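You operate a simulated robot arm through the tools that you are given. There is no shell and no other tool.

The job below is to be done with a simulated robot arm. You get a single attempt, and the scene is never put back.

Task
The air is too dry: mist it up to 90 per cent.
Fine: shut the vent, set the damp dial, and shut the mist valve when the gauge is there.

It is judged by the outcome, as a careful person would: the job done as asked, and still so three seconds after it is handed in. It fails if anything else is knocked over, pushed out of place, dropped, spilled or broken.

Robot
A 7-joint arm with a two-finger parallel gripper, fixed in place. Base frame: the origin is on the floor under the middle of its stand, x ahead of it, y to its left, z up. Lengths are in m, angles in degrees, forces in N, time in s.
It reaches about 1.247 m from its shoulder. Its first joint turns from -132.0 to 132.0 degrees. Payload 3.91 kg.
The TCP is the grasp point between the finger pads, 0.03 m short of the fingertips. In the tool frame z runs along the fingers and y along their closing line. Largest opening 0.11 m; finger width 0.02, thickness 0.01; the body of the gripper, 0.048 by 0.112 m, starts 0.055 m behind the TCP.
Orientation is told as [roll, pitch, yaw] about the base's x, y, z axes, in that order, counted from this pose: with the fingers straight down and closing along the base's y, the tool's x points along the base's -x, its y along +y and its z along -z.

Tools
- The arm moves only by the tool play_rows. Its arguments are lists of equal length, an entry for each row: "slide": the shift along the tool's x, y, z in m, a list of three; "delta_rot": the turn, a rotation vector about the tool's x, y, z in degrees, a list of three. In form: {"slide": [[x, y, z], ...], "delta_rot": [[ax, ay, az], ...]}. A call has 1 to 20 rows; each row is the pose to reach, as a shift and turn from the pose commanded when the call began, along the tool's axes at that moment. "jaw" is the opening, from 0 (shut) to 1 (fully open), set as the call begins (left out, the last holds). Rows are played at 5 a second. More than 0.05 m and 8.6 degrees between two rows, or a gripper value outside its range, and nothing of the call is played. A pose out of reach is approached as far as the arm can. The call stops where the force on the tool passes 40 N (or 10 N more than at its start, if that is more) or the arm is blocked; 0.2 s more then pass. Each finger travels about 0.108 m/s and halts on what it meets, pressing with about 29 N; the grip force reading is that of the motor and also rises with nothing between the fingers. The clock runs only during rows and for 0.2 s after the last one: add rows that repeat a pose to give the fingers time. It gives the time, the measured TCP pose, the force on the tool (base axes), the opening and the grip force at its end, in the units of the frame above (readings bear some noise), with the torque about the TCP (base axes, N m) and any sound that the robot's microphone picked up, and new pictures: "views" is both (left out), scene, wrist or none.
- Cameras (640 x 400 px; columns grow to the right, rows downward): "scene" is fixed at [0.0506, -0.651, 1.6696]; the picture's right is [0.78, -0.62, 0.00], its down [-0.28, -0.35, -0.89] and it looks along [0.56, 0.70, -0.45] (base axes); focal length 308 px, centre (320, 200). "wrist" rides on the gripper at [0.072, 0.017, -0.103] in the tool frame; the picture's right is [-0.23, 0.97, 0.00], its down [-0.76, -0.18, -0.62] and it looks along [-0.61, -0.14, 0.78] (tool axes); focal length 222 px, centre (320, 200). There is no depth. A picture from a camera that has moved, and an enlarged one, comes with that camera's place and axes in the base frame and with its lens.
- inspect(camera, box): a new picture of the part [left, top, right, bottom] of that camera's present view, enlarged. No time passes.
- hand_in(): hands the job in; it is judged then, once.

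Places have to be worked out from the pictures, the camera data and where the tool is seen. Open the gripper and draw the arm clear of the work before you hand the job in, unless the task says otherwise.

The tools are called by a JSON object that holds its "fn" and its "kwargs". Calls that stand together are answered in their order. play_rows: Moves the arm, as the interface text tells. Its arguments: {"type":"object","properties":{"slide":{"type":"array"},"delta_rot":{"type":"array"},"jaw":{"type":"number"},"views":{"type":"string","enum":["both","scene","wrist","none"]}},"required":["slide","delta_rot"]} The other tools are called the same way: inspect (camera, box) takes an enlarged picture of a part of a camera's view; hand_in () hands the job in.

At the start:

```text
t: 0.0
eef_pos: [0.4695, 0.2832, 1.5525]
orientation: [0.0, 0.1, 0.0]
force: [0.5, -1.1, -1.0]
torque: [0.01, 0.0, -0.01]
width: 0.11
finger_force: 0.1
```

scene: 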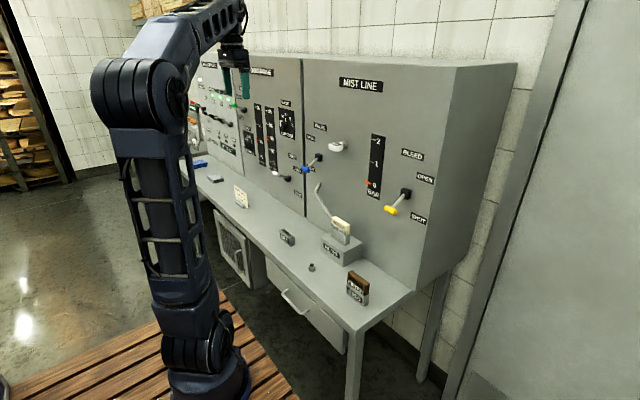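
wrist: 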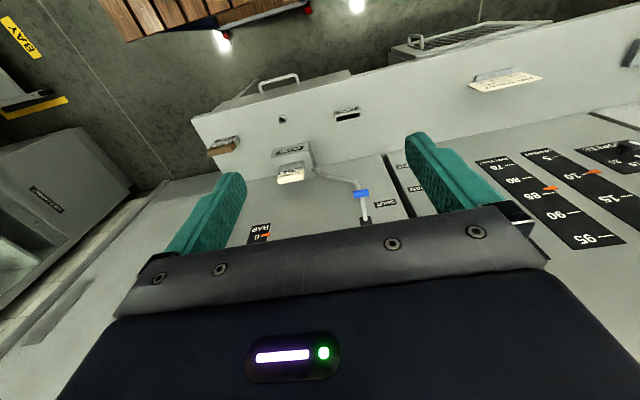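

I'll start by enlarging parts of the scene picture to read the panel's labels and find the vent, damp dial, mist valve and gauge.

{"fn": "inspect", "kwargs": {"camera": "scene", "box": [180, 50, 310, 130]}}

{"fn": "inspect", "kwargs": {"camera": "scene", "box": [180, 120, 310, 210]}}

{"fn": "inspect", "kwargs": {"camera": "scene", "box": [290, 60, 450, 160]}}

{"fn": "inspect", "kwargs": {"camera": "scene", "box": [270, 140, 450, 310]}}

{"fn": "inspect", "kwargs": {"camera": "wrist", "box": [360, 60, 640, 250]}}

```text
4.92 times, centred on (245, 90) of scene
camera zoom: at [0.0506, -0.651, 1.6696], right [0.78, -0.62, 0.0], down [-0.28, -0.35, -0.89], along [0.56, 0.7, -0.45], focal length 1516 px, centre (689, 742)
```

zoom: 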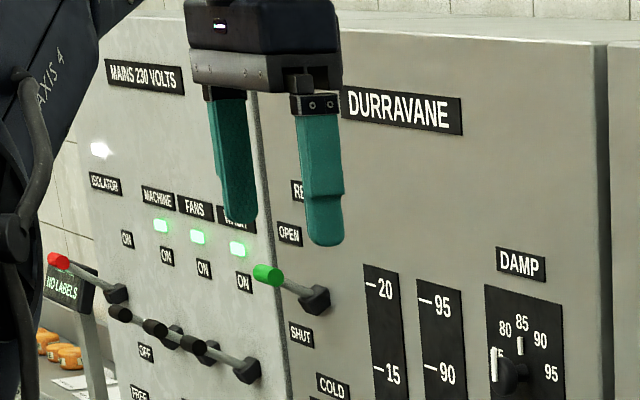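

```text
4.44 times, centred on (245, 165) of scene
camera zoom: at [0.0506, -0.651, 1.6696], right [0.78, -0.62, 0.0], down [-0.28, -0.35, -0.89], along [0.56, 0.7, -0.45], focal length 1368 px, centre (653, 356)
```

zoom: 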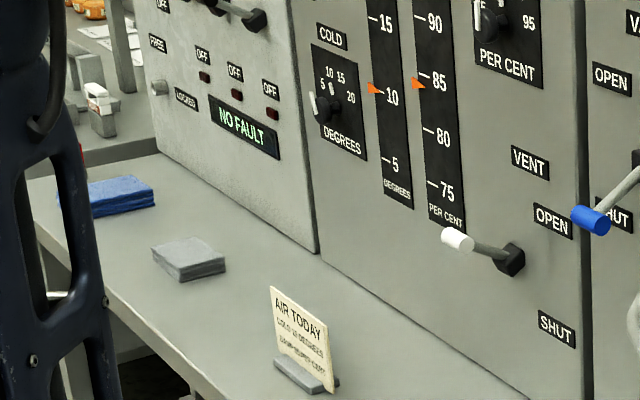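

```text
4.00 times, centred on (370, 110) of scene
camera zoom: at [0.0506, -0.651, 1.6696], right [0.78, -0.62, 0.0], down [-0.28, -0.35, -0.89], along [0.56, 0.7, -0.45], focal length 1232 px, centre (120, 560)
```

zoom: 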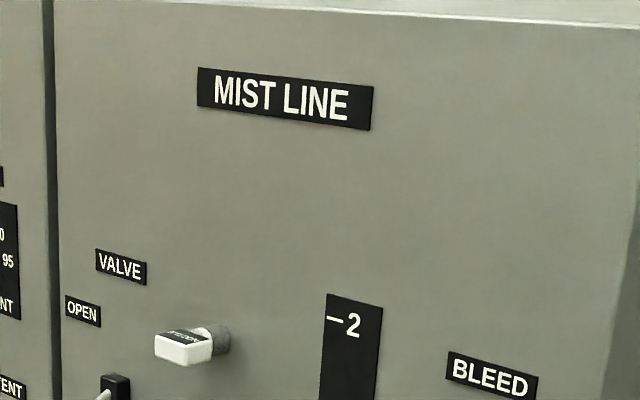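

```text
2.35 times, centred on (360, 225) of scene
camera zoom: at [0.0506, -0.651, 1.6696], right [0.78, -0.62, 0.0], down [-0.28, -0.35, -0.89], along [0.56, 0.7, -0.45], focal length 724 px, centre (226, 141)
```

zoom: 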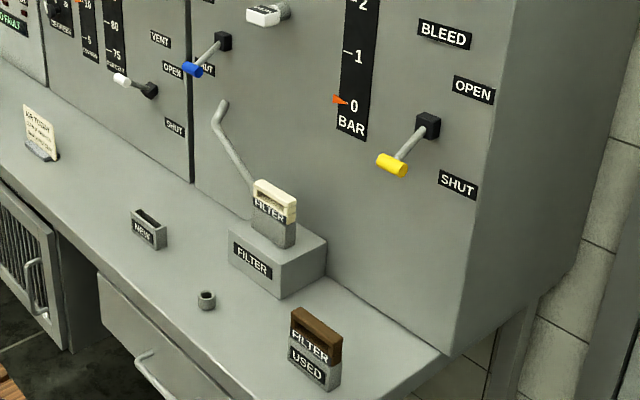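

```text
2.11 times, centred on (500, 155) of wrist
camera zoom: at [0.3975, 0.3013, 1.656], right [0.23, 0.97, 0.0], down [0.76, -0.18, 0.62], along [0.61, -0.14, -0.78], focal length 468 px, centre (-59, 295)
```

zoom: 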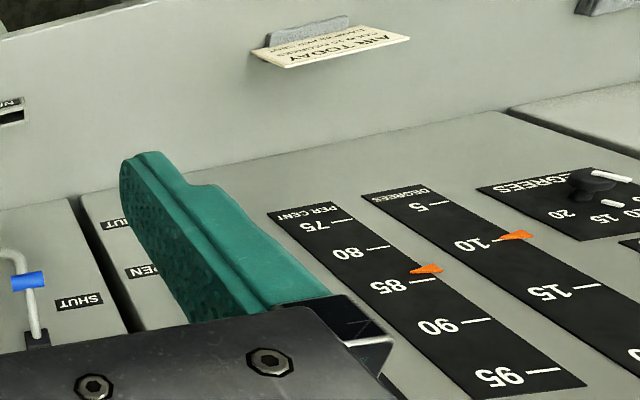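

The mist line shows 0 bar with a valve lever, a bleed lever and a filter; I need finer detail before acting, so I'll zoom further into each part.

{"fn": "inspect", "kwargs": {"camera": "scene", "box": [285, 115, 355, 205]}}

{"fn": "inspect", "kwargs": {"camera": "scene", "box": [320, 130, 360, 160]}}

{"fn": "inspect", "kwargs": {"camera": "scene", "box": [225, 175, 265, 215]}}

{"fn": "inspect", "kwargs": {"camera": "scene", "box": [355, 130, 445, 230]}}

{"fn": "inspect", "kwargs": {"camera": "scene", "box": [270, 200, 380, 310]}}

{"fn": "inspect", "kwargs": {"camera": "scene", "box": [180, 85, 250, 155]}}

{"fn": "inspect", "kwargs": {"camera": "scene", "box": [268, 85, 308, 145]}}

{"fn": "inspect", "kwargs": {"camera": "wrist", "box": [190, 90, 420, 250]}}

{"fn": "inspect", "kwargs": {"camera": "wrist", "box": [450, 40, 640, 120]}}

```text
4.44 times, centred on (320, 160) of scene
camera zoom: at [0.0506, -0.651, 1.6696], right [0.78, -0.62, 0.0], down [-0.28, -0.35, -0.89], along [0.56, 0.7, -0.45], focal length 1368 px, centre (320, 378)
```

zoom: 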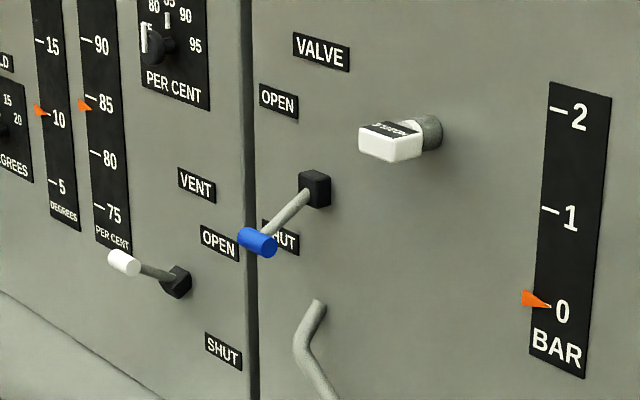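

```text
13.33 times, centred on (340, 145) of scene
camera zoom: at [0.0506, -0.651, 1.6696], right [0.78, -0.62, 0.0], down [-0.28, -0.35, -0.89], along [0.56, 0.7, -0.45], focal length 4105 px, centre (53, 933)
```

zoom: 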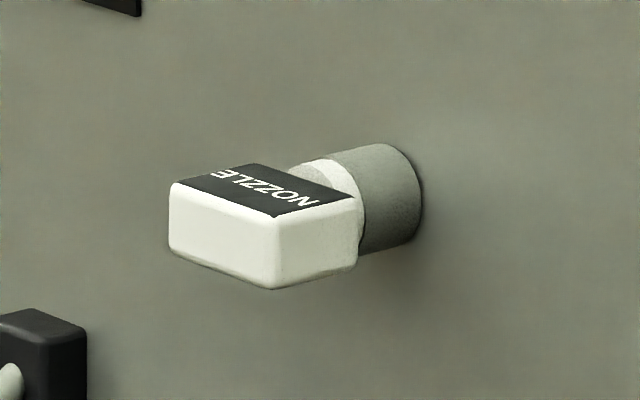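

```text
10.00 times, centred on (245, 195) of scene
camera zoom: at [0.0506, -0.651, 1.6696], right [0.78, -0.62, 0.0], down [-0.28, -0.35, -0.89], along [0.56, 0.7, -0.45], focal length 3079 px, centre (1070, 250)
```

zoom: 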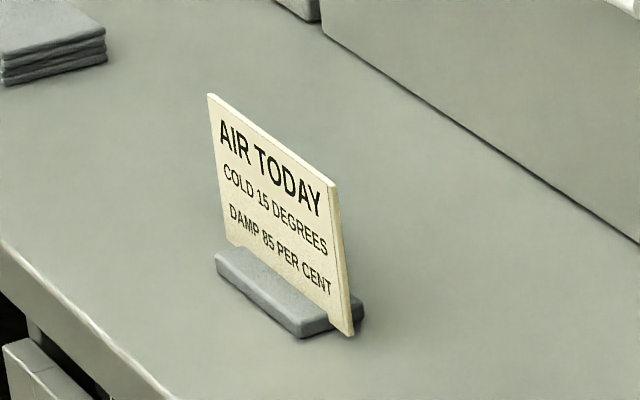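

```text
4.00 times, centred on (400, 180) of scene
camera zoom: at [0.0506, -0.651, 1.6696], right [0.78, -0.62, 0.0], down [-0.28, -0.35, -0.89], along [0.56, 0.7, -0.45], focal length 1232 px, centre (0, 280)
```

zoom: 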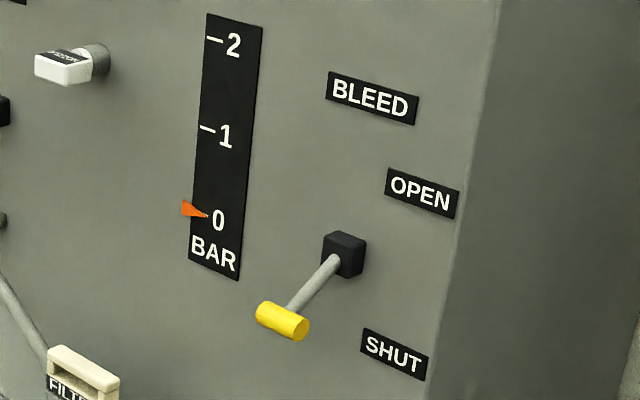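

```text
3.64 times, centred on (325, 255) of scene
camera zoom: at [0.0506, -0.651, 1.6696], right [0.78, -0.62, 0.0], down [-0.28, -0.35, -0.89], along [0.56, 0.7, -0.45], focal length 1120 px, centre (302, 0)
```

zoom: 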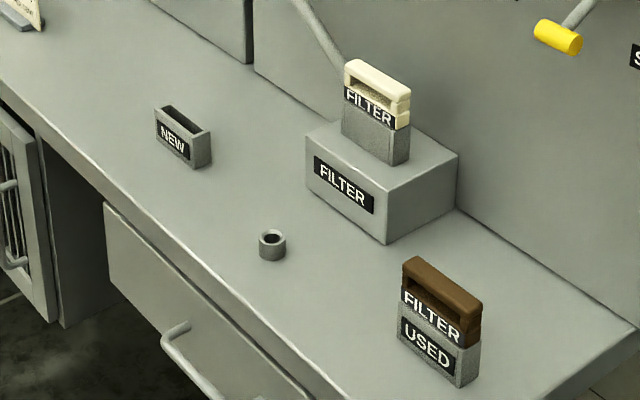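

```text
5.71 times, centred on (215, 120) of scene
camera zoom: at [0.0506, -0.651, 1.6696], right [0.78, -0.62, 0.0], down [-0.28, -0.35, -0.89], along [0.56, 0.7, -0.45], focal length 1759 px, centre (920, 657)
```

zoom: 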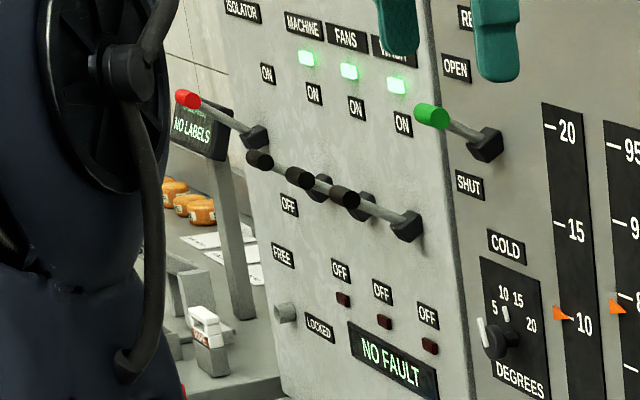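

```text
6.67 times, centred on (288, 115) of scene
camera zoom: at [0.0506, -0.651, 1.6696], right [0.78, -0.62, 0.0], down [-0.28, -0.35, -0.89], along [0.56, 0.7, -0.45], focal length 2053 px, centre (533, 767)
```

zoom: 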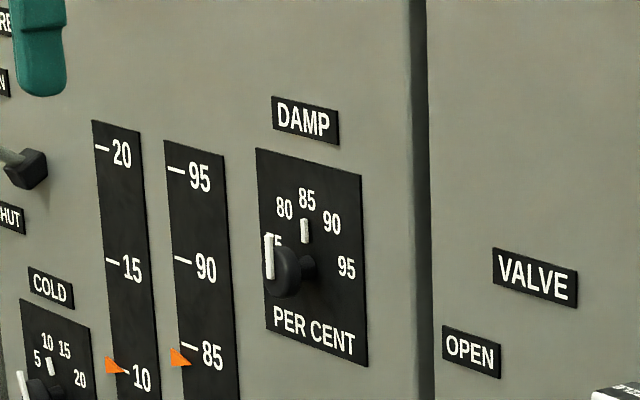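

```text
2.50 times, centred on (305, 170) of wrist
camera zoom: at [0.3975, 0.3013, 1.656], right [0.23, 0.97, 0.0], down [0.76, -0.18, 0.62], along [0.61, -0.14, -0.78], focal length 555 px, centre (358, 275)
```

zoom: 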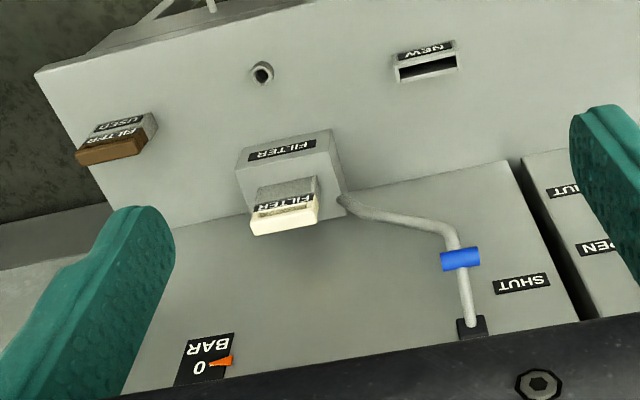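

```text
3.37 times, centred on (545, 80) of wrist
camera zoom: at [0.3975, 0.3013, 1.656], right [0.23, 0.97, 0.0], down [0.76, -0.18, 0.62], along [0.61, -0.14, -0.78], focal length 748 px, centre (-438, 604)
```

zoom: 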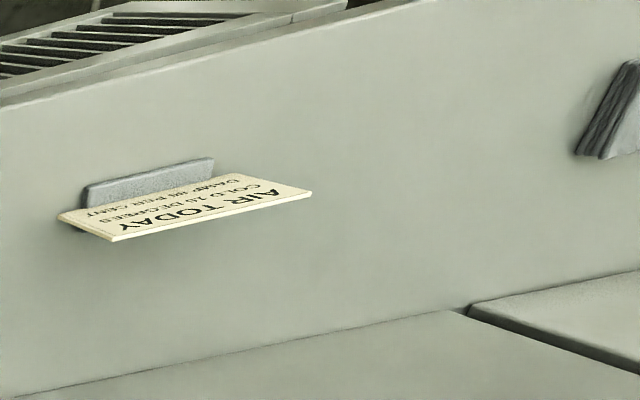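

Levers flip up/down about hubs on the panel (x≈0.83): the vent lever (≈[0.757, 0.574, 1.11]) is up = OPEN, the mist valve (blue, ≈[0.755, 0.326, 1.206]) is down = SHUT, bleed is SHUT, and the damp dial is at ≈[0.80, 0.56, 1.34]. I pitch the gripper to point forward at a stand-off, to see the panel better.

{"fn": "play_rows", "kwargs": {"slide": [[0.0, 0.011, 0.018], [0.0, 0.021, 0.036], [0.0, 0.032, 0.055], [0.0, 0.043, 0.073], [0.0, 0.053, 0.091], [0.0, 0.064, 0.109], [0.0, 0.074, 0.127], [0.0, 0.085, 0.145], [0.0, 0.096, 0.164], [0.0, 0.106, 0.182], [0.0, 0.117, 0.2]], "delta_rot": [[0, -8.18, 0], [0, -16.36, 0], [0, -24.55, 0], [0, -32.73, 0], [0, -40.91, 0], [0, -49.09, 0], [0, -57.27, 0], [0, -65.45, 0], [0, -73.64, 0], [0, -81.82, 0], [0, -90, 0]], "jaw": 0.5}}

```text
t: 2.4
eef_pos: [0.4691, 0.4019, 1.3537]
orientation: [158.4, -89.8, -158.3]
force: [0.0, -0.1, 0.3]
torque: [-0.02, 0.0, 0.04]
width: 0.055
finger_force: 0.0
camera wrist: at [0.3669, 0.4197, 1.2807], right [0.0, 0.97, 0.23], down [-0.63, -0.18, 0.76], along [0.78, -0.14, 0.61], focal length 222 px, centre (320, 200)
```

scene: 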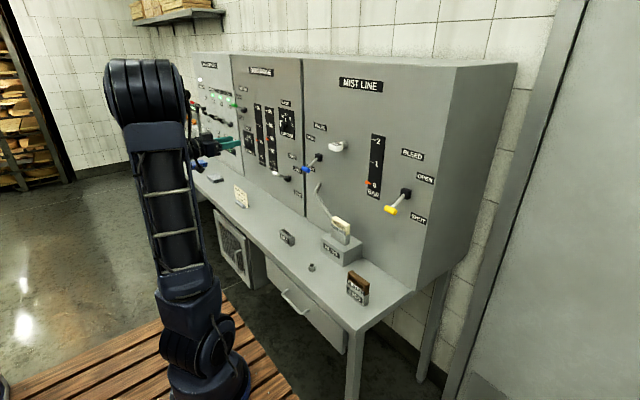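
wrist: 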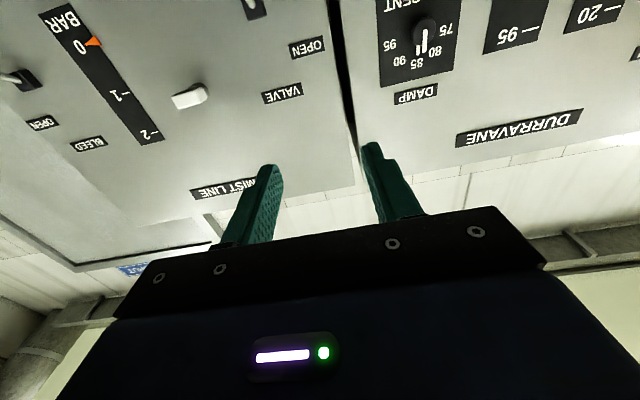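

The camera now rides below and looks up over the levers; I'll roll the tool 180° about its own axis so the camera sits above and looks down onto the levers.

{"fn": "play_rows", "kwargs": {"slide": [[0, 0, 0], [0, 0, 0], [0, 0, 0], [0, 0, 0], [0, 0, 0], [0, 0, 0], [0, 0, 0], [0, 0, 0], [0, 0, 0], [0, 0, 0], [0, 0, 0]], "delta_rot": [[0, 0, 8.18], [0, 0, 16.36], [0, 0, 24.55], [0, 0, 32.73], [0, 0, 40.91], [0, 0, 49.09], [0, 0, 57.27], [0, 0, 65.45], [0, 0, 73.64], [0, 0, 81.82], [0, 0, 90]]}}

```text
t: 5.0
eef_pos: [0.405, 0.4582, 1.3064]
orientation: [59.2, 11.8, -65.1]
force: [0.6, 0.2, -0.5]
torque: [-0.02, -0.03, 0.0]
width: 0.0551
finger_force: 0.0
out of reach, approached as far as the arm can: row 6, 7, 8, 9, 10
stopped in row 11: the arm was blocked; the commanded pose is now the measured one
camera wrist: at [0.3079, 0.4769, 1.3858], right [0.62, -0.15, 0.77], down [-0.24, -0.97, 0.01], along [0.75, -0.19, -0.64], focal length 222 px, centre (320, 200)
```

scene: 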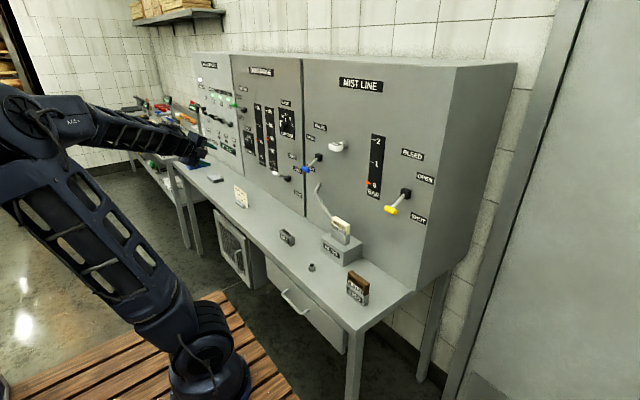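
wrist: 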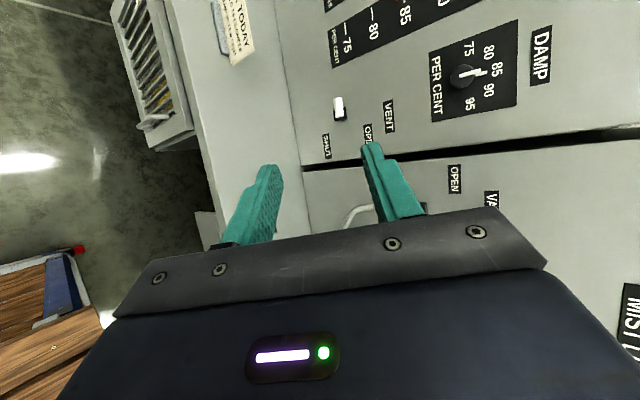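

The roll hit an arm limit and the tool ended up pointing forward-left-down (z≈[0.73, 0.45, -0.50]), with nothing touched. I'll go back to the level, un-rolled pose a bit further forward, then try rolling the other way so the camera sits on the right side looking toward the gauges.

{"fn": "play_rows", "kwargs": {"slide": [[-0.005, 0.007, 0.002], [-0.01, 0.013, 0.005], [-0.015, 0.02, 0.007], [-0.02, 0.026, 0.009], [-0.025, 0.033, 0.012], [-0.03, 0.04, 0.014], [-0.035, 0.046, 0.016], [-0.04, 0.053, 0.019], [-0.045, 0.06, 0.021], [-0.05, 0.066, 0.023], [-0.055, 0.073, 0.026], [-0.06, 0.08, 0.028], [-0.064, 0.086, 0.03]], "delta_rot": [[-0.3, -3.7, -6.9], [-0.7, -7.4, -13.8], [-1.0, -11.1, -20.7], [-1.4, -14.8, -27.6], [-1.7, -18.5, -34.6], [-2.1, -22.2, -41.5], [-2.4, -25.9, -48.4], [-2.8, -29.6, -55.3], [-3.1, -33.3, -62.2], [-3.5, -37.0, -69.1], [-3.8, -40.7, -76.0], [-4.2, -44.4, -83.0], [-4.5, -48.1, -89.9]]}}

```text
t: 7.8
eef_pos: [0.5003, 0.4206, 1.3509]
orientation: [-176.7, -89.3, 176.4]
force: [-0.8, 0.3, 0.7]
torque: [0.0, 0.0, 0.04]
width: 0.0551
finger_force: 0.2
camera wrist: at [0.3964, 0.4376, 1.2768], right [0.0, 0.97, 0.23], down [-0.63, -0.17, 0.76], along [0.78, -0.14, 0.62], focal length 222 px, centre (320, 200)
```

scene: 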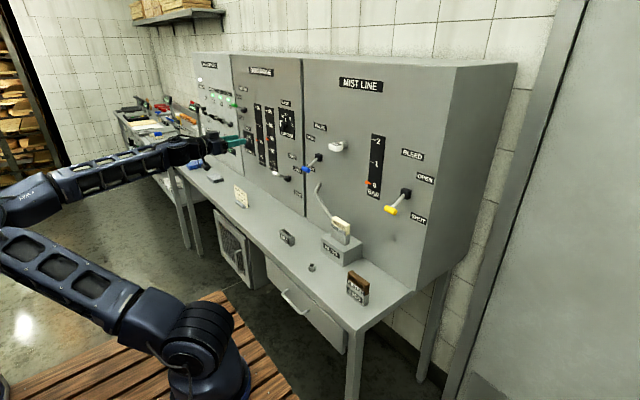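
wrist: 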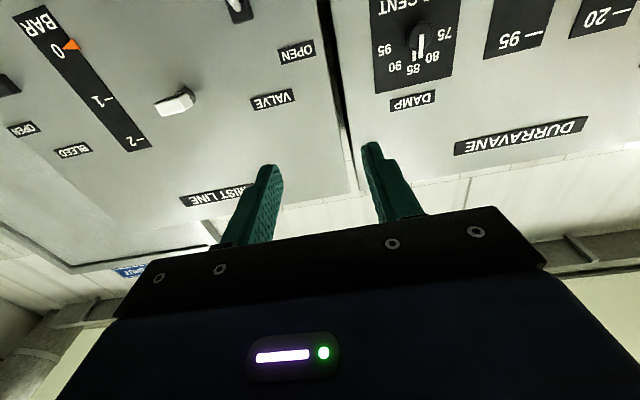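

It reached the level pose with the elbow folded low to the left, a better configuration. Now I try rolling −45° about the tool axis and check that it follows.

{"fn": "play_rows", "kwargs": {"slide": [[0, 0, 0], [0, 0, 0], [0, 0, 0], [0, 0, 0], [0, 0, 0], [0, 0, 0]], "delta_rot": [[0, 0, -7.5], [0, 0, -15], [0, 0, -22.5], [0, 0, -30], [0, 0, -37.5], [0, 0, -45]]}}

```text
t: 9.2
eef_pos: [0.4989, 0.4215, 1.3502]
orientation: [-90.8, -44.9, 90.2]
force: [-0.2, 0.7, 0.2]
torque: [-0.02, 0.02, -0.03]
width: 0.0553
finger_force: 0.1
camera wrist: at [0.3955, 0.3816, 1.2855], right [0.01, 0.85, -0.53], down [-0.63, 0.42, 0.66], along [0.78, 0.33, 0.54], focal length 222 px, centre (320, 200)
```

scene: 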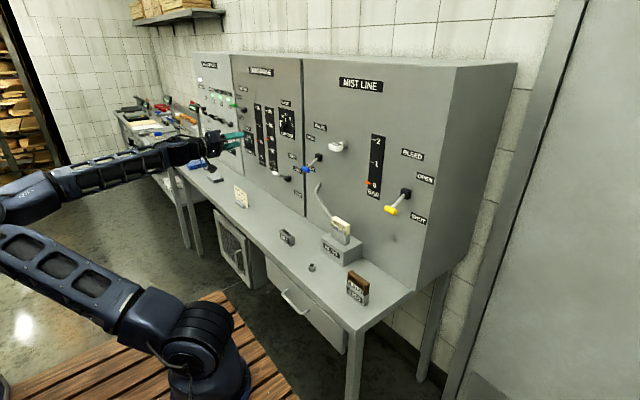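
wrist: 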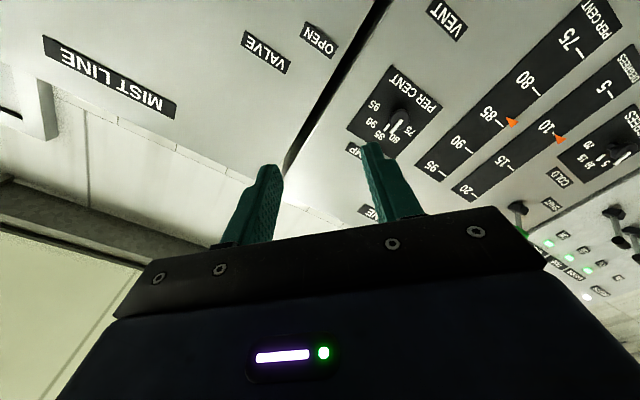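

The −45° roll was followed precisely. I continue to −90°, and then further to −135° if it follows.

{"fn": "play_rows", "kwargs": {"slide": [[0, 0, 0], [0, 0, 0], [0, 0, 0], [0, 0, 0], [0, 0, 0], [0, 0, 0], [0, 0, 0], [0, 0, 0], [0, 0, 0], [0, 0, 0], [0, 0, 0], [0, 0, 0]], "delta_rot": [[0, 0, -7.5], [0, 0, -15], [0, 0, -22.5], [0, 0, -30], [0, 0, -37.5], [0, 0, -45], [0, 0, -52.5], [0, 0, -60], [0, 0, -67.5], [0, 0, -75], [0, 0, -82.5], [0, 0, -90]]}}

```text
t: 11.8
eef_pos: [0.498, 0.4198, 1.3499]
orientation: [-90.8, 45.1, 89.2]
force: [-0.6, -0.6, -0.2]
torque: [-0.01, 0.01, -0.01]
width: 0.0549
finger_force: 0.0
camera wrist: at [0.3942, 0.3582, 1.388], right [0.01, -0.53, -0.85], down [-0.62, 0.67, -0.42], along [0.79, 0.53, -0.32], focal length 222 px, centre (320, 200)
```

scene: 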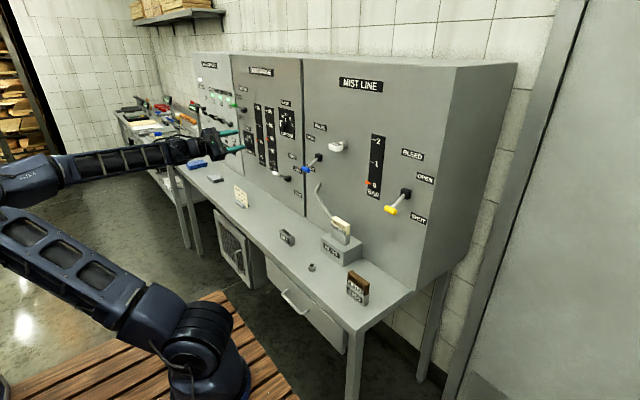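
wrist: 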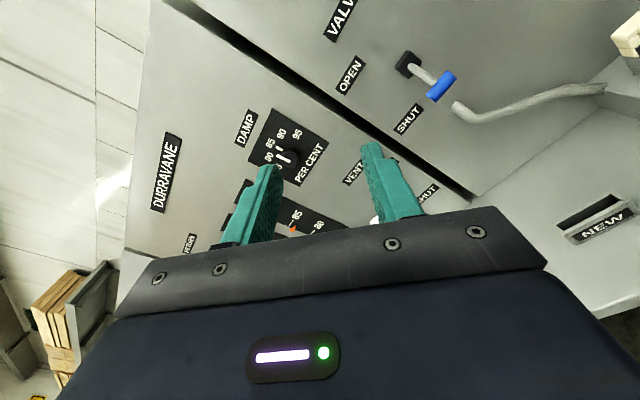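

It follows well at −135° roll; the camera now sits upper-right looking at the dial, vent and valve. I enlarge the dial, gauge and valve areas.

{"fn": "inspect", "kwargs": {"camera": "wrist", "box": [215, 95, 345, 240]}}

{"fn": "inspect", "kwargs": {"camera": "wrist", "box": [320, 20, 500, 220]}}

{"fn": "inspect", "kwargs": {"camera": "scene", "box": [225, 95, 305, 165]}}

```text
2.76 times, centred on (280, 168) of wrist
camera zoom: at [0.3942, 0.3582, 1.388], right [0.01, -0.53, -0.85], down [-0.62, 0.67, -0.42], along [0.79, 0.53, -0.32], focal length 613 px, centre (430, 290)
```

zoom: 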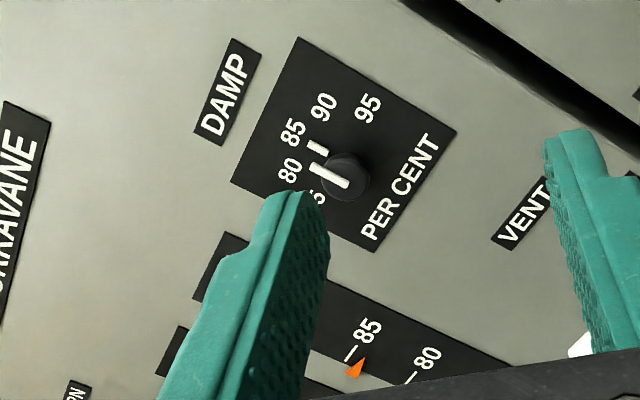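

```text
2.00 times, centred on (410, 120) of wrist
camera zoom: at [0.3942, 0.3582, 1.388], right [0.01, -0.53, -0.85], down [-0.62, 0.67, -0.42], along [0.79, 0.53, -0.32], focal length 444 px, centre (140, 360)
```

zoom: 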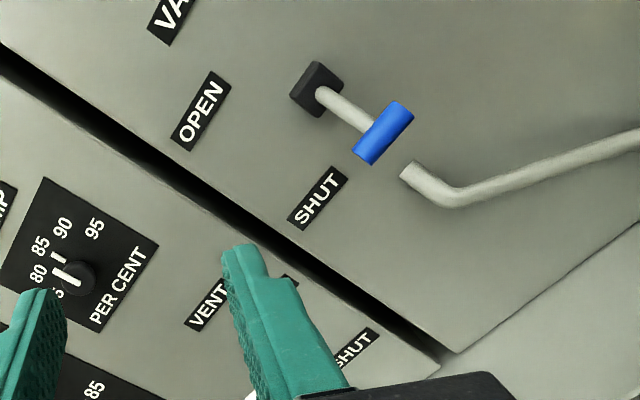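

```text
5.71 times, centred on (265, 130) of scene
camera zoom: at [0.0506, -0.651, 1.6696], right [0.78, -0.62, 0.0], down [-0.28, -0.35, -0.89], along [0.56, 0.7, -0.45], focal length 1759 px, centre (634, 600)
```

zoom: 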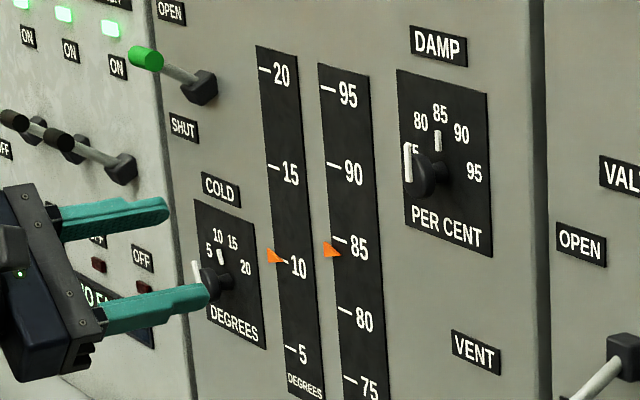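

Triangulating both views: panel face x≈0.83, vent handle ≈[0.752, 0.566, 1.115] (up = OPEN), dial knob front ≈[0.81, 0.585, 1.332] pointing at 85, blue valve handle ≈[0.756, 0.325, 1.205]. I close the jaws, roll to −90° and go to a stand-off in front of and just above the vent lever.

{"fn": "play_rows", "kwargs": {"slide": [[-0.026, 0.0, 0.0125], [-0.052, 0.001, 0.025], [-0.078, 0.001, 0.0375], [-0.105, 0.001, 0.05], [-0.131, 0.002, 0.0625], [-0.157, 0.002, 0.075], [-0.183, 0.002, 0.0875], [-0.209, 0.003, 0.1]], "delta_rot": [[0, 0, 5.6], [0, 0, 11.2], [0, 0, 16.9], [0, 0, 22.5], [0, 0, 28.1], [0, 0, 33.8], [0, 0, 39.4], [0, 0, 45]], "jaw": 0}}

```text
t: 13.6
eef_pos: [0.5985, 0.5662, 1.2013]
orientation: [-90.6, -0.2, 89.8]
force: [0.0, 0.4, 0.7]
torque: [-0.01, 0.04, 0.01]
width: 0.0001
finger_force: 29.4
camera wrist: at [0.4956, 0.4939, 1.1838], right [0.01, 0.23, -0.97], down [-0.62, 0.76, 0.17], along [0.78, 0.6, 0.15], focal length 222 px, centre (320, 200)
```

scene: 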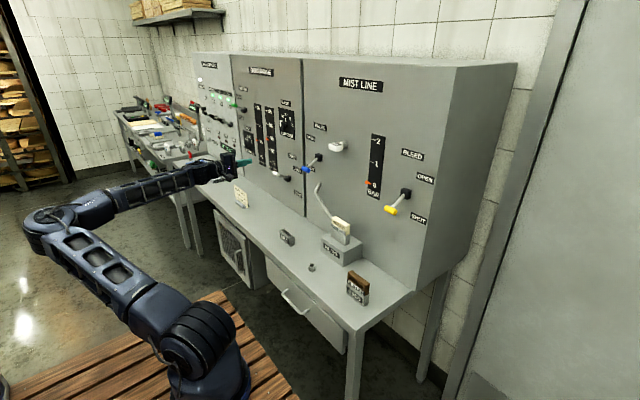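
wrist: 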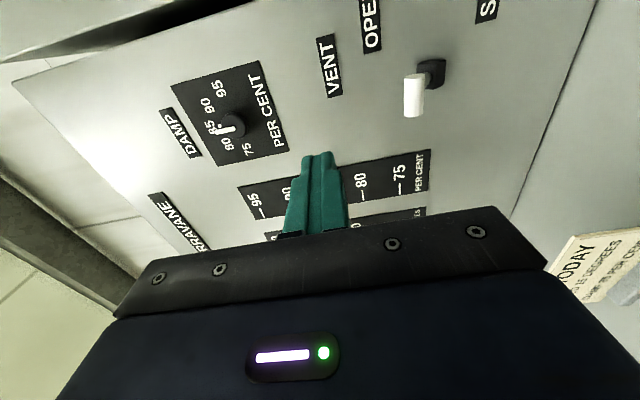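

The vent handle re-triangulates to about [0.757, 0.577, 1.105] with its bar along y. I move the closed fingertips to just above it (TCP z≈1.155), then look before pressing.

{"fn": "play_rows", "kwargs": {"slide": [[-0.002, 0.009, 0.029], [-0.004, 0.018, 0.058], [-0.006, 0.028, 0.088], [-0.008, 0.037, 0.117], [-0.01, 0.046, 0.144]], "delta_rot": [[0, 0, 0], [0, 0, 0], [0, 0, 0], [0, 0, 0], [0, 0, 0]]}}

```text
t: 14.8
eef_pos: [0.7448, 0.5726, 1.1549]
orientation: [-90.5, -0.1, 89.8]
force: [-0.7, 0.6, 0.5]
torque: [-0.02, 0.02, -0.02]
width: 0.0
finger_force: 29.0
camera wrist: at [0.6409, 0.5024, 1.137], right [0.01, 0.23, -0.97], down [-0.62, 0.76, 0.17], along [0.78, 0.6, 0.15], focal length 222 px, centre (320, 200)
```

scene: 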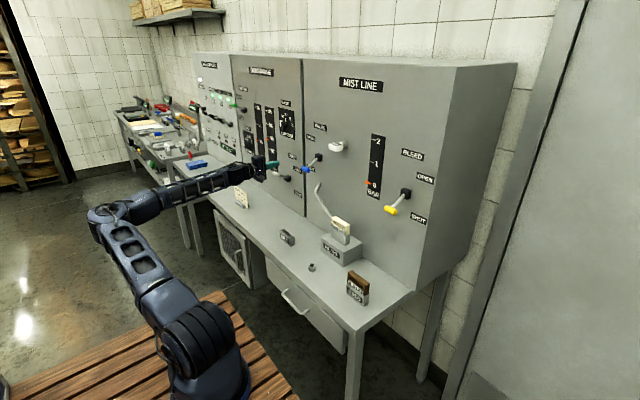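
wrist: 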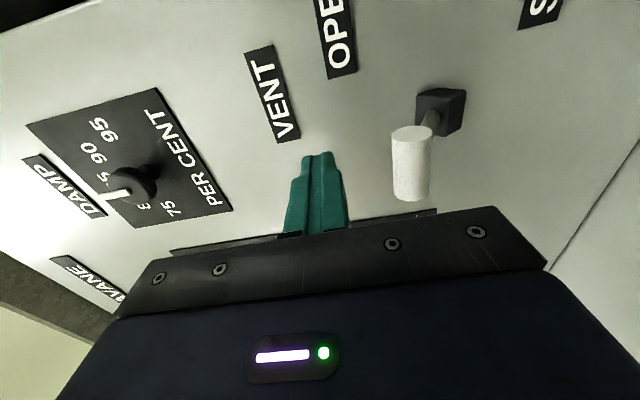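

The closed fingertips are above the handle (z≈1.10) and within its width. I press straight down in small steps to swing the lever toward SHUT.

{"fn": "play_rows", "kwargs": {"slide": [[0, 0.012, 0], [0, 0.024, 0], [0, 0.034, 0], [0, 0.044, 0], [0, 0.054, 0], [0, 0.064, 0], [0, 0.074, 0], [0, 0.082, 0], [0, 0.09, 0]], "delta_rot": [[0, 0, 0], [0, 0, 0], [0, 0, 0], [0, 0, 0], [0, 0, 0], [0, 0, 0], [0, 0, 0], [0, 0, 0], [0, 0, 0]]}}

```text
t: 16.8
eef_pos: [0.7453, 0.5754, 1.0665]
orientation: [-90.5, 0.0, 89.9]
force: [-0.8, -0.2, -0.7]
torque: [0.0, -0.01, -0.02]
width: 0.0002
finger_force: 29.1
camera wrist: at [0.6424, 0.5038, 1.0481], right [0.01, 0.23, -0.97], down [-0.62, 0.76, 0.17], along [0.78, 0.6, 0.15], focal length 222 px, centre (320, 200)
```

scene: 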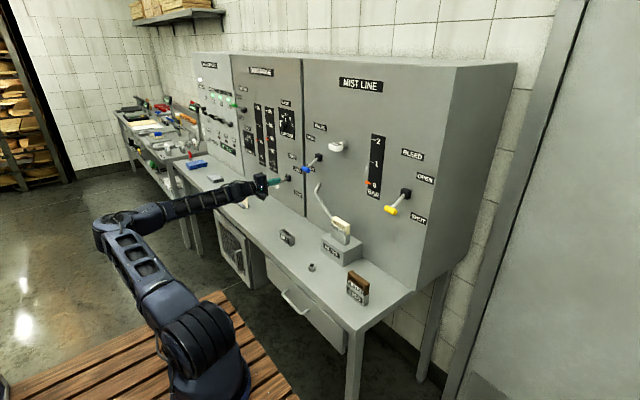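
wrist: 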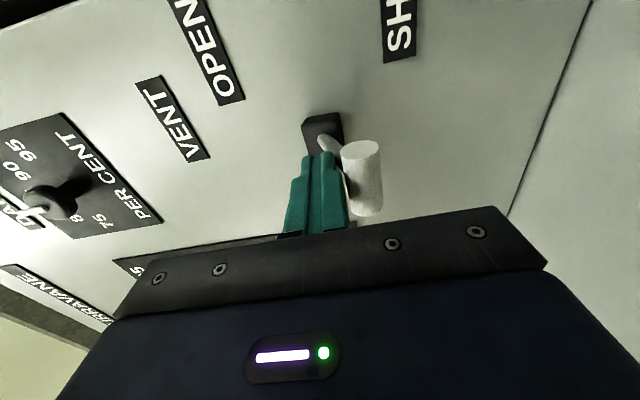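

The lever is past the middle (handle z≈1.042, hub z≈1.065) with little resistance; I keep pressing gently downward in small steps toward the end stop.

{"fn": "play_rows", "kwargs": {"slide": [[0, 0.006, 0], [0, 0.012, 0], [0, 0.017, 0], [0, 0.022, 0], [0, 0.026, 0]], "delta_rot": [[0, 0, 0], [0, 0, 0], [0, 0, 0], [0, 0, 0], [0, 0, 0]]}}

{"fn": "inspect", "kwargs": {"camera": "scene", "box": [240, 130, 330, 220]}}

```text
t: 17.7
eef_pos: [0.7471, 0.5754, 1.0554]
orientation: [-91.0, -0.4, 89.8]
force: [-10.6, -4.9, 8.8]
torque: [-0.02, -0.16, -0.12]
width: 0.0
finger_force: 28.5
stopped in row 4: the force on the tool passed its limit at 46 N (the readings are from after the stop); the commanded pose is now the measured one
camera wrist: at [0.6426, 0.5039, 1.0358], right [0.02, 0.23, -0.97], down [-0.62, 0.76, 0.17], along [0.78, 0.6, 0.16], focal length 222 px, centre (320, 200)
```

scene: 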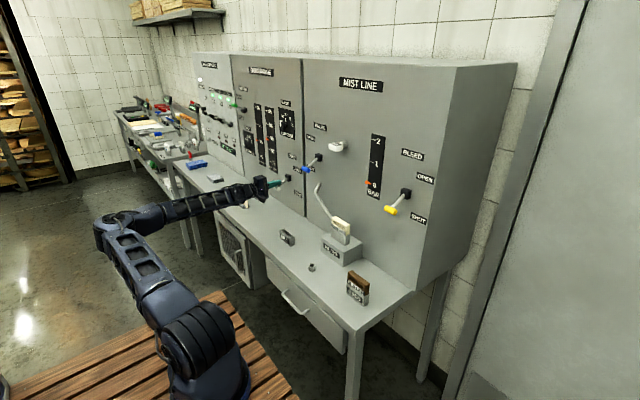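
wrist: 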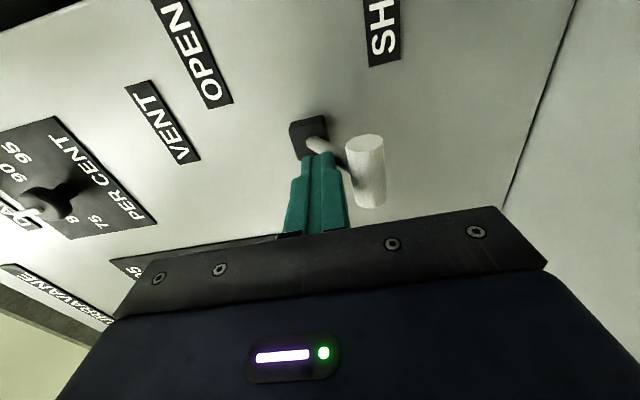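

```text
4.44 times, centred on (285, 175) of scene
camera zoom: at [0.0506, -0.651, 1.6696], right [0.78, -0.62, 0.0], down [-0.28, -0.35, -0.89], along [0.56, 0.7, -0.45], focal length 1368 px, centre (476, 311)
```

zoom: 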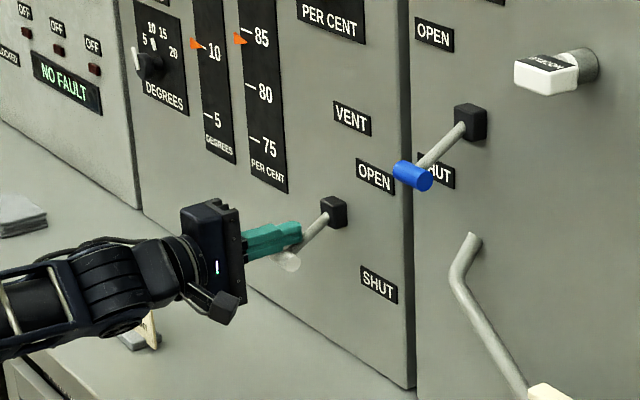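

The lever hit its end stop (handle z≈1.028, mirror image of before): vent is SHUT. I lift off and back away toward the dial, rolling to −135° and opening the jaws for the knob.

{"fn": "play_rows", "kwargs": {"slide": [[0, -0.02, 0], [0, -0.05, -0.005], [0, -0.08, -0.04], [0, -0.12, -0.075], [0, -0.16, -0.11], [-0.005, -0.2, -0.13], [-0.005, -0.24, -0.145], [-0.01, -0.265, -0.15], [-0.01, -0.277, -0.15]], "delta_rot": [[0, 0, 0], [0, 0, 0], [0, 0, -5], [0, 0, -12], [0, 0, -20], [0, 0, -28], [0, 0, -36], [0, 0, -42], [0, 0, -45]], "jaw": 0.5}}

{"fn": "inspect", "kwargs": {"camera": "scene", "box": [220, 85, 320, 205]}}

{"fn": "inspect", "kwargs": {"camera": "wrist", "box": [220, 60, 420, 230]}}

```text
refused: row 4 steps farther than a row can; nothing moved
```

```text
3.33 times, centred on (270, 145) of scene
camera zoom: at [0.0506, -0.651, 1.6696], right [0.78, -0.62, 0.0], down [-0.28, -0.35, -0.89], along [0.56, 0.7, -0.45], focal length 1026 px, centre (487, 383)
```

zoom: 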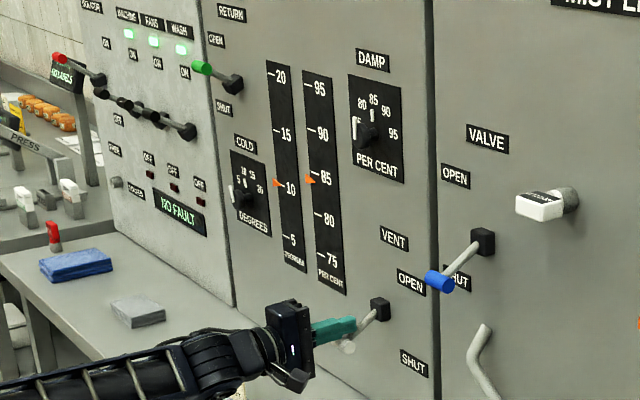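

```text
2.35 times, centred on (320, 145) of wrist
camera zoom: at [0.6426, 0.5039, 1.0358], right [0.02, 0.23, -0.97], down [-0.62, 0.76, 0.17], along [0.78, 0.6, 0.16], focal length 523 px, centre (320, 329)
```

zoom: 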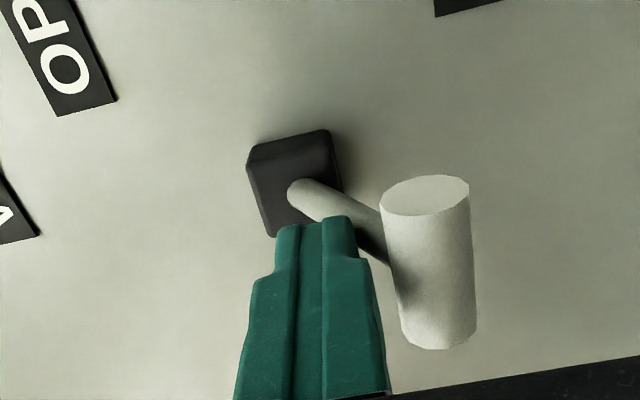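

That call was refused for step size, and opening the jaws there would also have pressed on the rod, so first I lift off with the jaws still shut.

{"fn": "play_rows", "kwargs": {"slide": [[0, -0.02, 0], [0, -0.05, -0.005], [0, -0.08, -0.03], [0, -0.11, -0.06], [0, -0.14, -0.09], [-0.005, -0.17, -0.115], [-0.005, -0.2, -0.135], [-0.01, -0.235, -0.145], [-0.01, -0.26, -0.15], [-0.01, -0.277, -0.15]], "delta_rot": [[0, 0, 0], [0, 0, 0], [0, 0, -4], [0, 0, -10], [0, 0, -16], [0, 0, -22], [0, 0, -29], [0, 0, -36], [0, 0, -42], [0, 0, -45]]}}

{"fn": "inspect", "kwargs": {"camera": "scene", "box": [220, 85, 320, 205]}}

{"fn": "inspect", "kwargs": {"camera": "wrist", "box": [220, 60, 420, 230]}}

```text
t: 19.9
eef_pos: [0.5927, 0.5864, 1.3285]
orientation: [-91.3, 44.9, 89.0]
force: [-0.5, -0.1, -0.7]
torque: [0.0, -0.01, -0.04]
width: 0.0
finger_force: 29.1
camera wrist: at [0.4883, 0.5247, 1.3661], right [0.01, -0.53, -0.85], down [-0.61, 0.67, -0.42], along [0.79, 0.53, -0.32], focal length 222 px, centre (320, 200)
```

scene: 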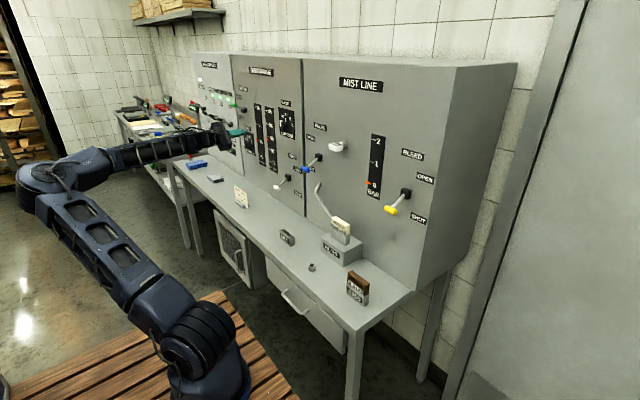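
wrist: 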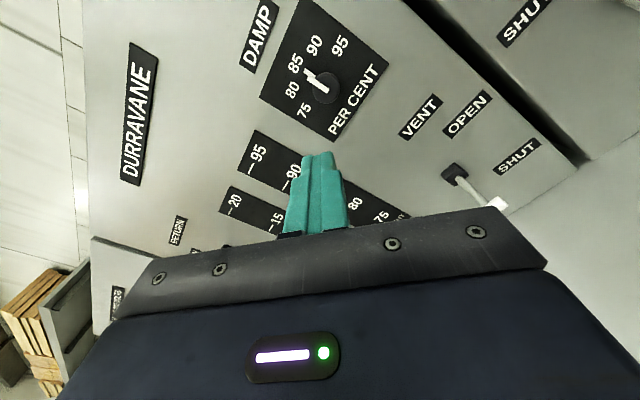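

```text
3.33 times, centred on (270, 145) of scene
camera zoom: at [0.0506, -0.651, 1.6696], right [0.78, -0.62, 0.0], down [-0.28, -0.35, -0.89], along [0.56, 0.7, -0.45], focal length 1026 px, centre (487, 383)
```

zoom: 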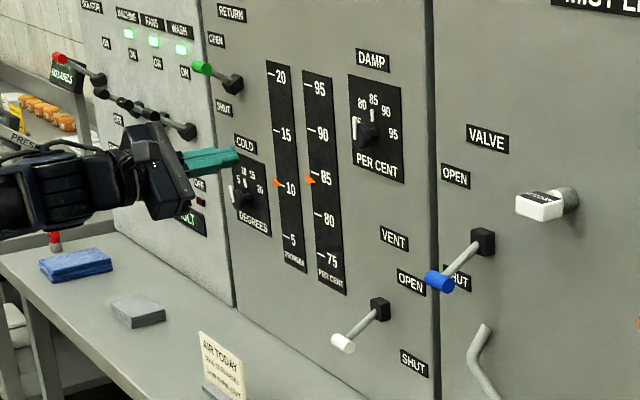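

```text
2.35 times, centred on (320, 145) of wrist
camera zoom: at [0.4883, 0.5247, 1.3661], right [0.01, -0.53, -0.85], down [-0.61, 0.67, -0.42], along [0.79, 0.53, -0.32], focal length 523 px, centre (320, 329)
```

zoom: 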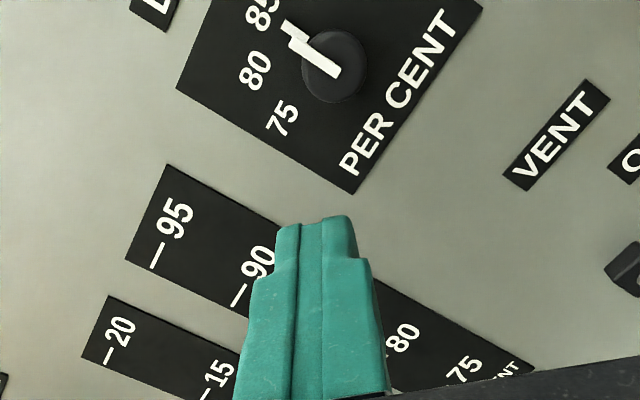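

The vent stays SHUT. Now I enlarge the dial to measure the knob and the angle between the 85 and 90 marks.

{"fn": "inspect", "kwargs": {"camera": "wrist", "box": [255, 0, 395, 145]}}

{"fn": "inspect", "kwargs": {"camera": "wrist", "box": [280, 50, 360, 110]}}

{"fn": "inspect", "kwargs": {"camera": "scene", "box": [274, 100, 304, 140]}}

```text
2.76 times, centred on (325, 72) of wrist
camera zoom: at [0.4883, 0.5247, 1.3661], right [0.01, -0.53, -0.85], down [-0.61, 0.67, -0.42], along [0.79, 0.53, -0.32], focal length 613 px, centre (306, 552)
```

zoom: 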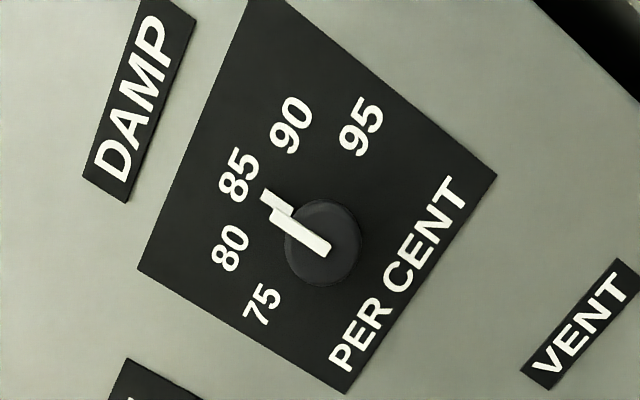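

```text
6.67 times, centred on (320, 80) of wrist
camera zoom: at [0.4883, 0.5247, 1.3661], right [0.01, -0.53, -0.85], down [-0.61, 0.67, -0.42], along [0.79, 0.53, -0.32], focal length 1481 px, centre (320, 1000)
```

zoom: 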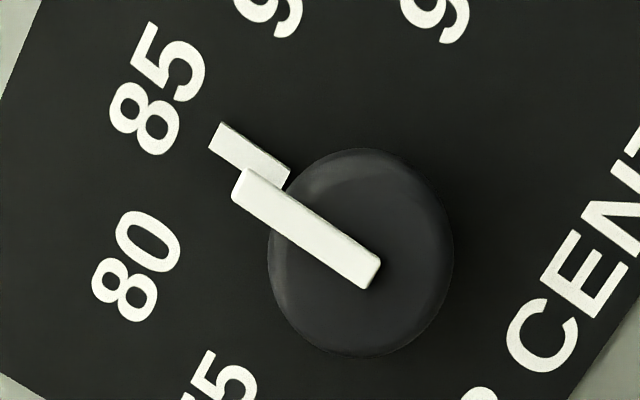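

```text
10.00 times, centred on (289, 120) of scene
camera zoom: at [0.0506, -0.651, 1.6696], right [0.78, -0.62, 0.0], down [-0.28, -0.35, -0.89], along [0.56, 0.7, -0.45], focal length 3079 px, centre (630, 1000)
```

zoom: 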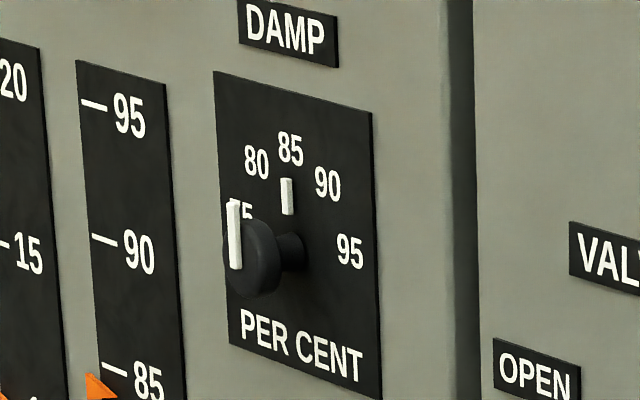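

Marks are spaced about 40° apart (85 straight up, 90 at +40° clockwise); the knob is a disc ≈36 mm across at about y=0.574, z=1.332, front x≈0.796. I open the jaws to 55 mm and advance to x≈0.70 lined up with it.

{"fn": "play_rows", "kwargs": {"slide": [[0.003, 0.002, 0.03], [0.006, 0.003, 0.06], [0.008, 0.005, 0.085], [0.0106, 0.0064, 0.107], [0.0106, 0.0064, 0.107]], "delta_rot": [[0, 0, 0], [0, 0, 0], [0, 0, 0], [0, 0, 0], [0, 0, 0]], "jaw": 0.55}}

{"fn": "inspect", "kwargs": {"camera": "wrist", "box": [220, 60, 420, 230]}}

{"fn": "inspect", "kwargs": {"camera": "scene", "box": [240, 95, 310, 155]}}

```text
t: 21.1
eef_pos: [0.6983, 0.5722, 1.3326]
orientation: [-91.3, 44.8, 88.9]
force: [-0.4, -0.7, 0.1]
torque: [0.03, -0.01, 0.05]
width: 0.0606
finger_force: 0.0
camera wrist: at [0.5949, 0.5107, 1.3706], right [0.01, -0.52, -0.85], down [-0.61, 0.67, -0.42], along [0.79, 0.53, -0.31], focal length 222 px, centre (320, 200)
```

scene: 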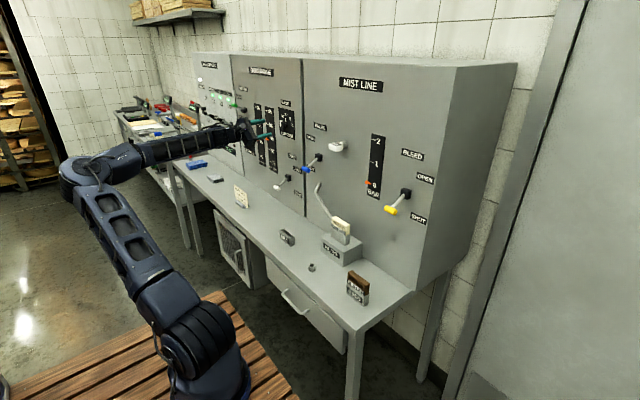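
wrist: 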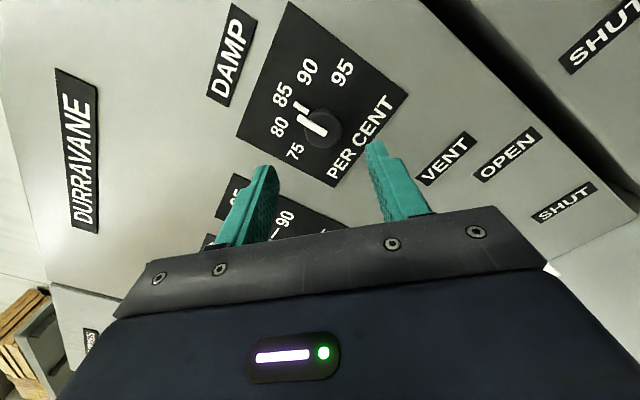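

```text
2.35 times, centred on (320, 145) of wrist
camera zoom: at [0.5949, 0.5107, 1.3706], right [0.01, -0.52, -0.85], down [-0.61, 0.67, -0.42], along [0.79, 0.53, -0.31], focal length 523 px, centre (320, 329)
```

zoom: 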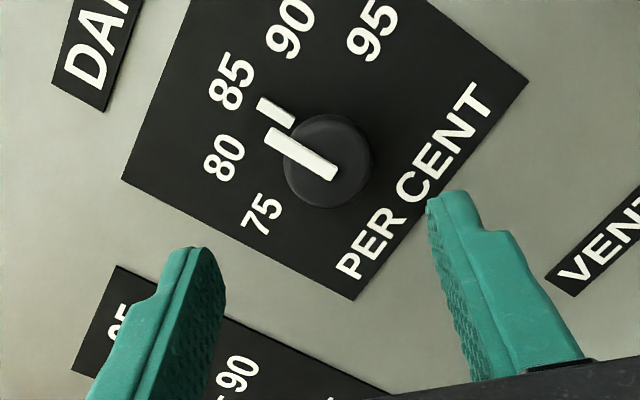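

```text
6.67 times, centred on (275, 125) of scene
camera zoom: at [0.0506, -0.651, 1.6696], right [0.78, -0.62, 0.0], down [-0.28, -0.35, -0.89], along [0.56, 0.7, -0.45], focal length 2053 px, centre (620, 700)
```

zoom: 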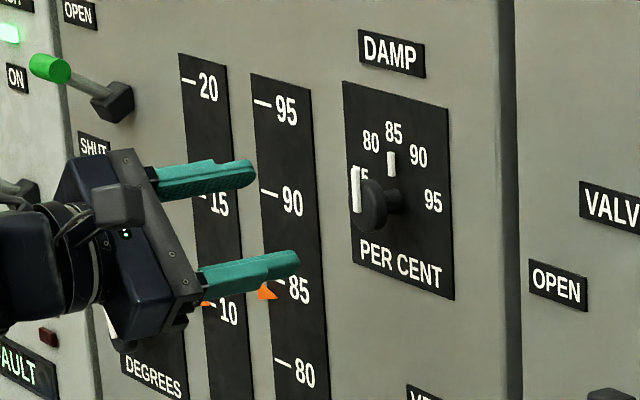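

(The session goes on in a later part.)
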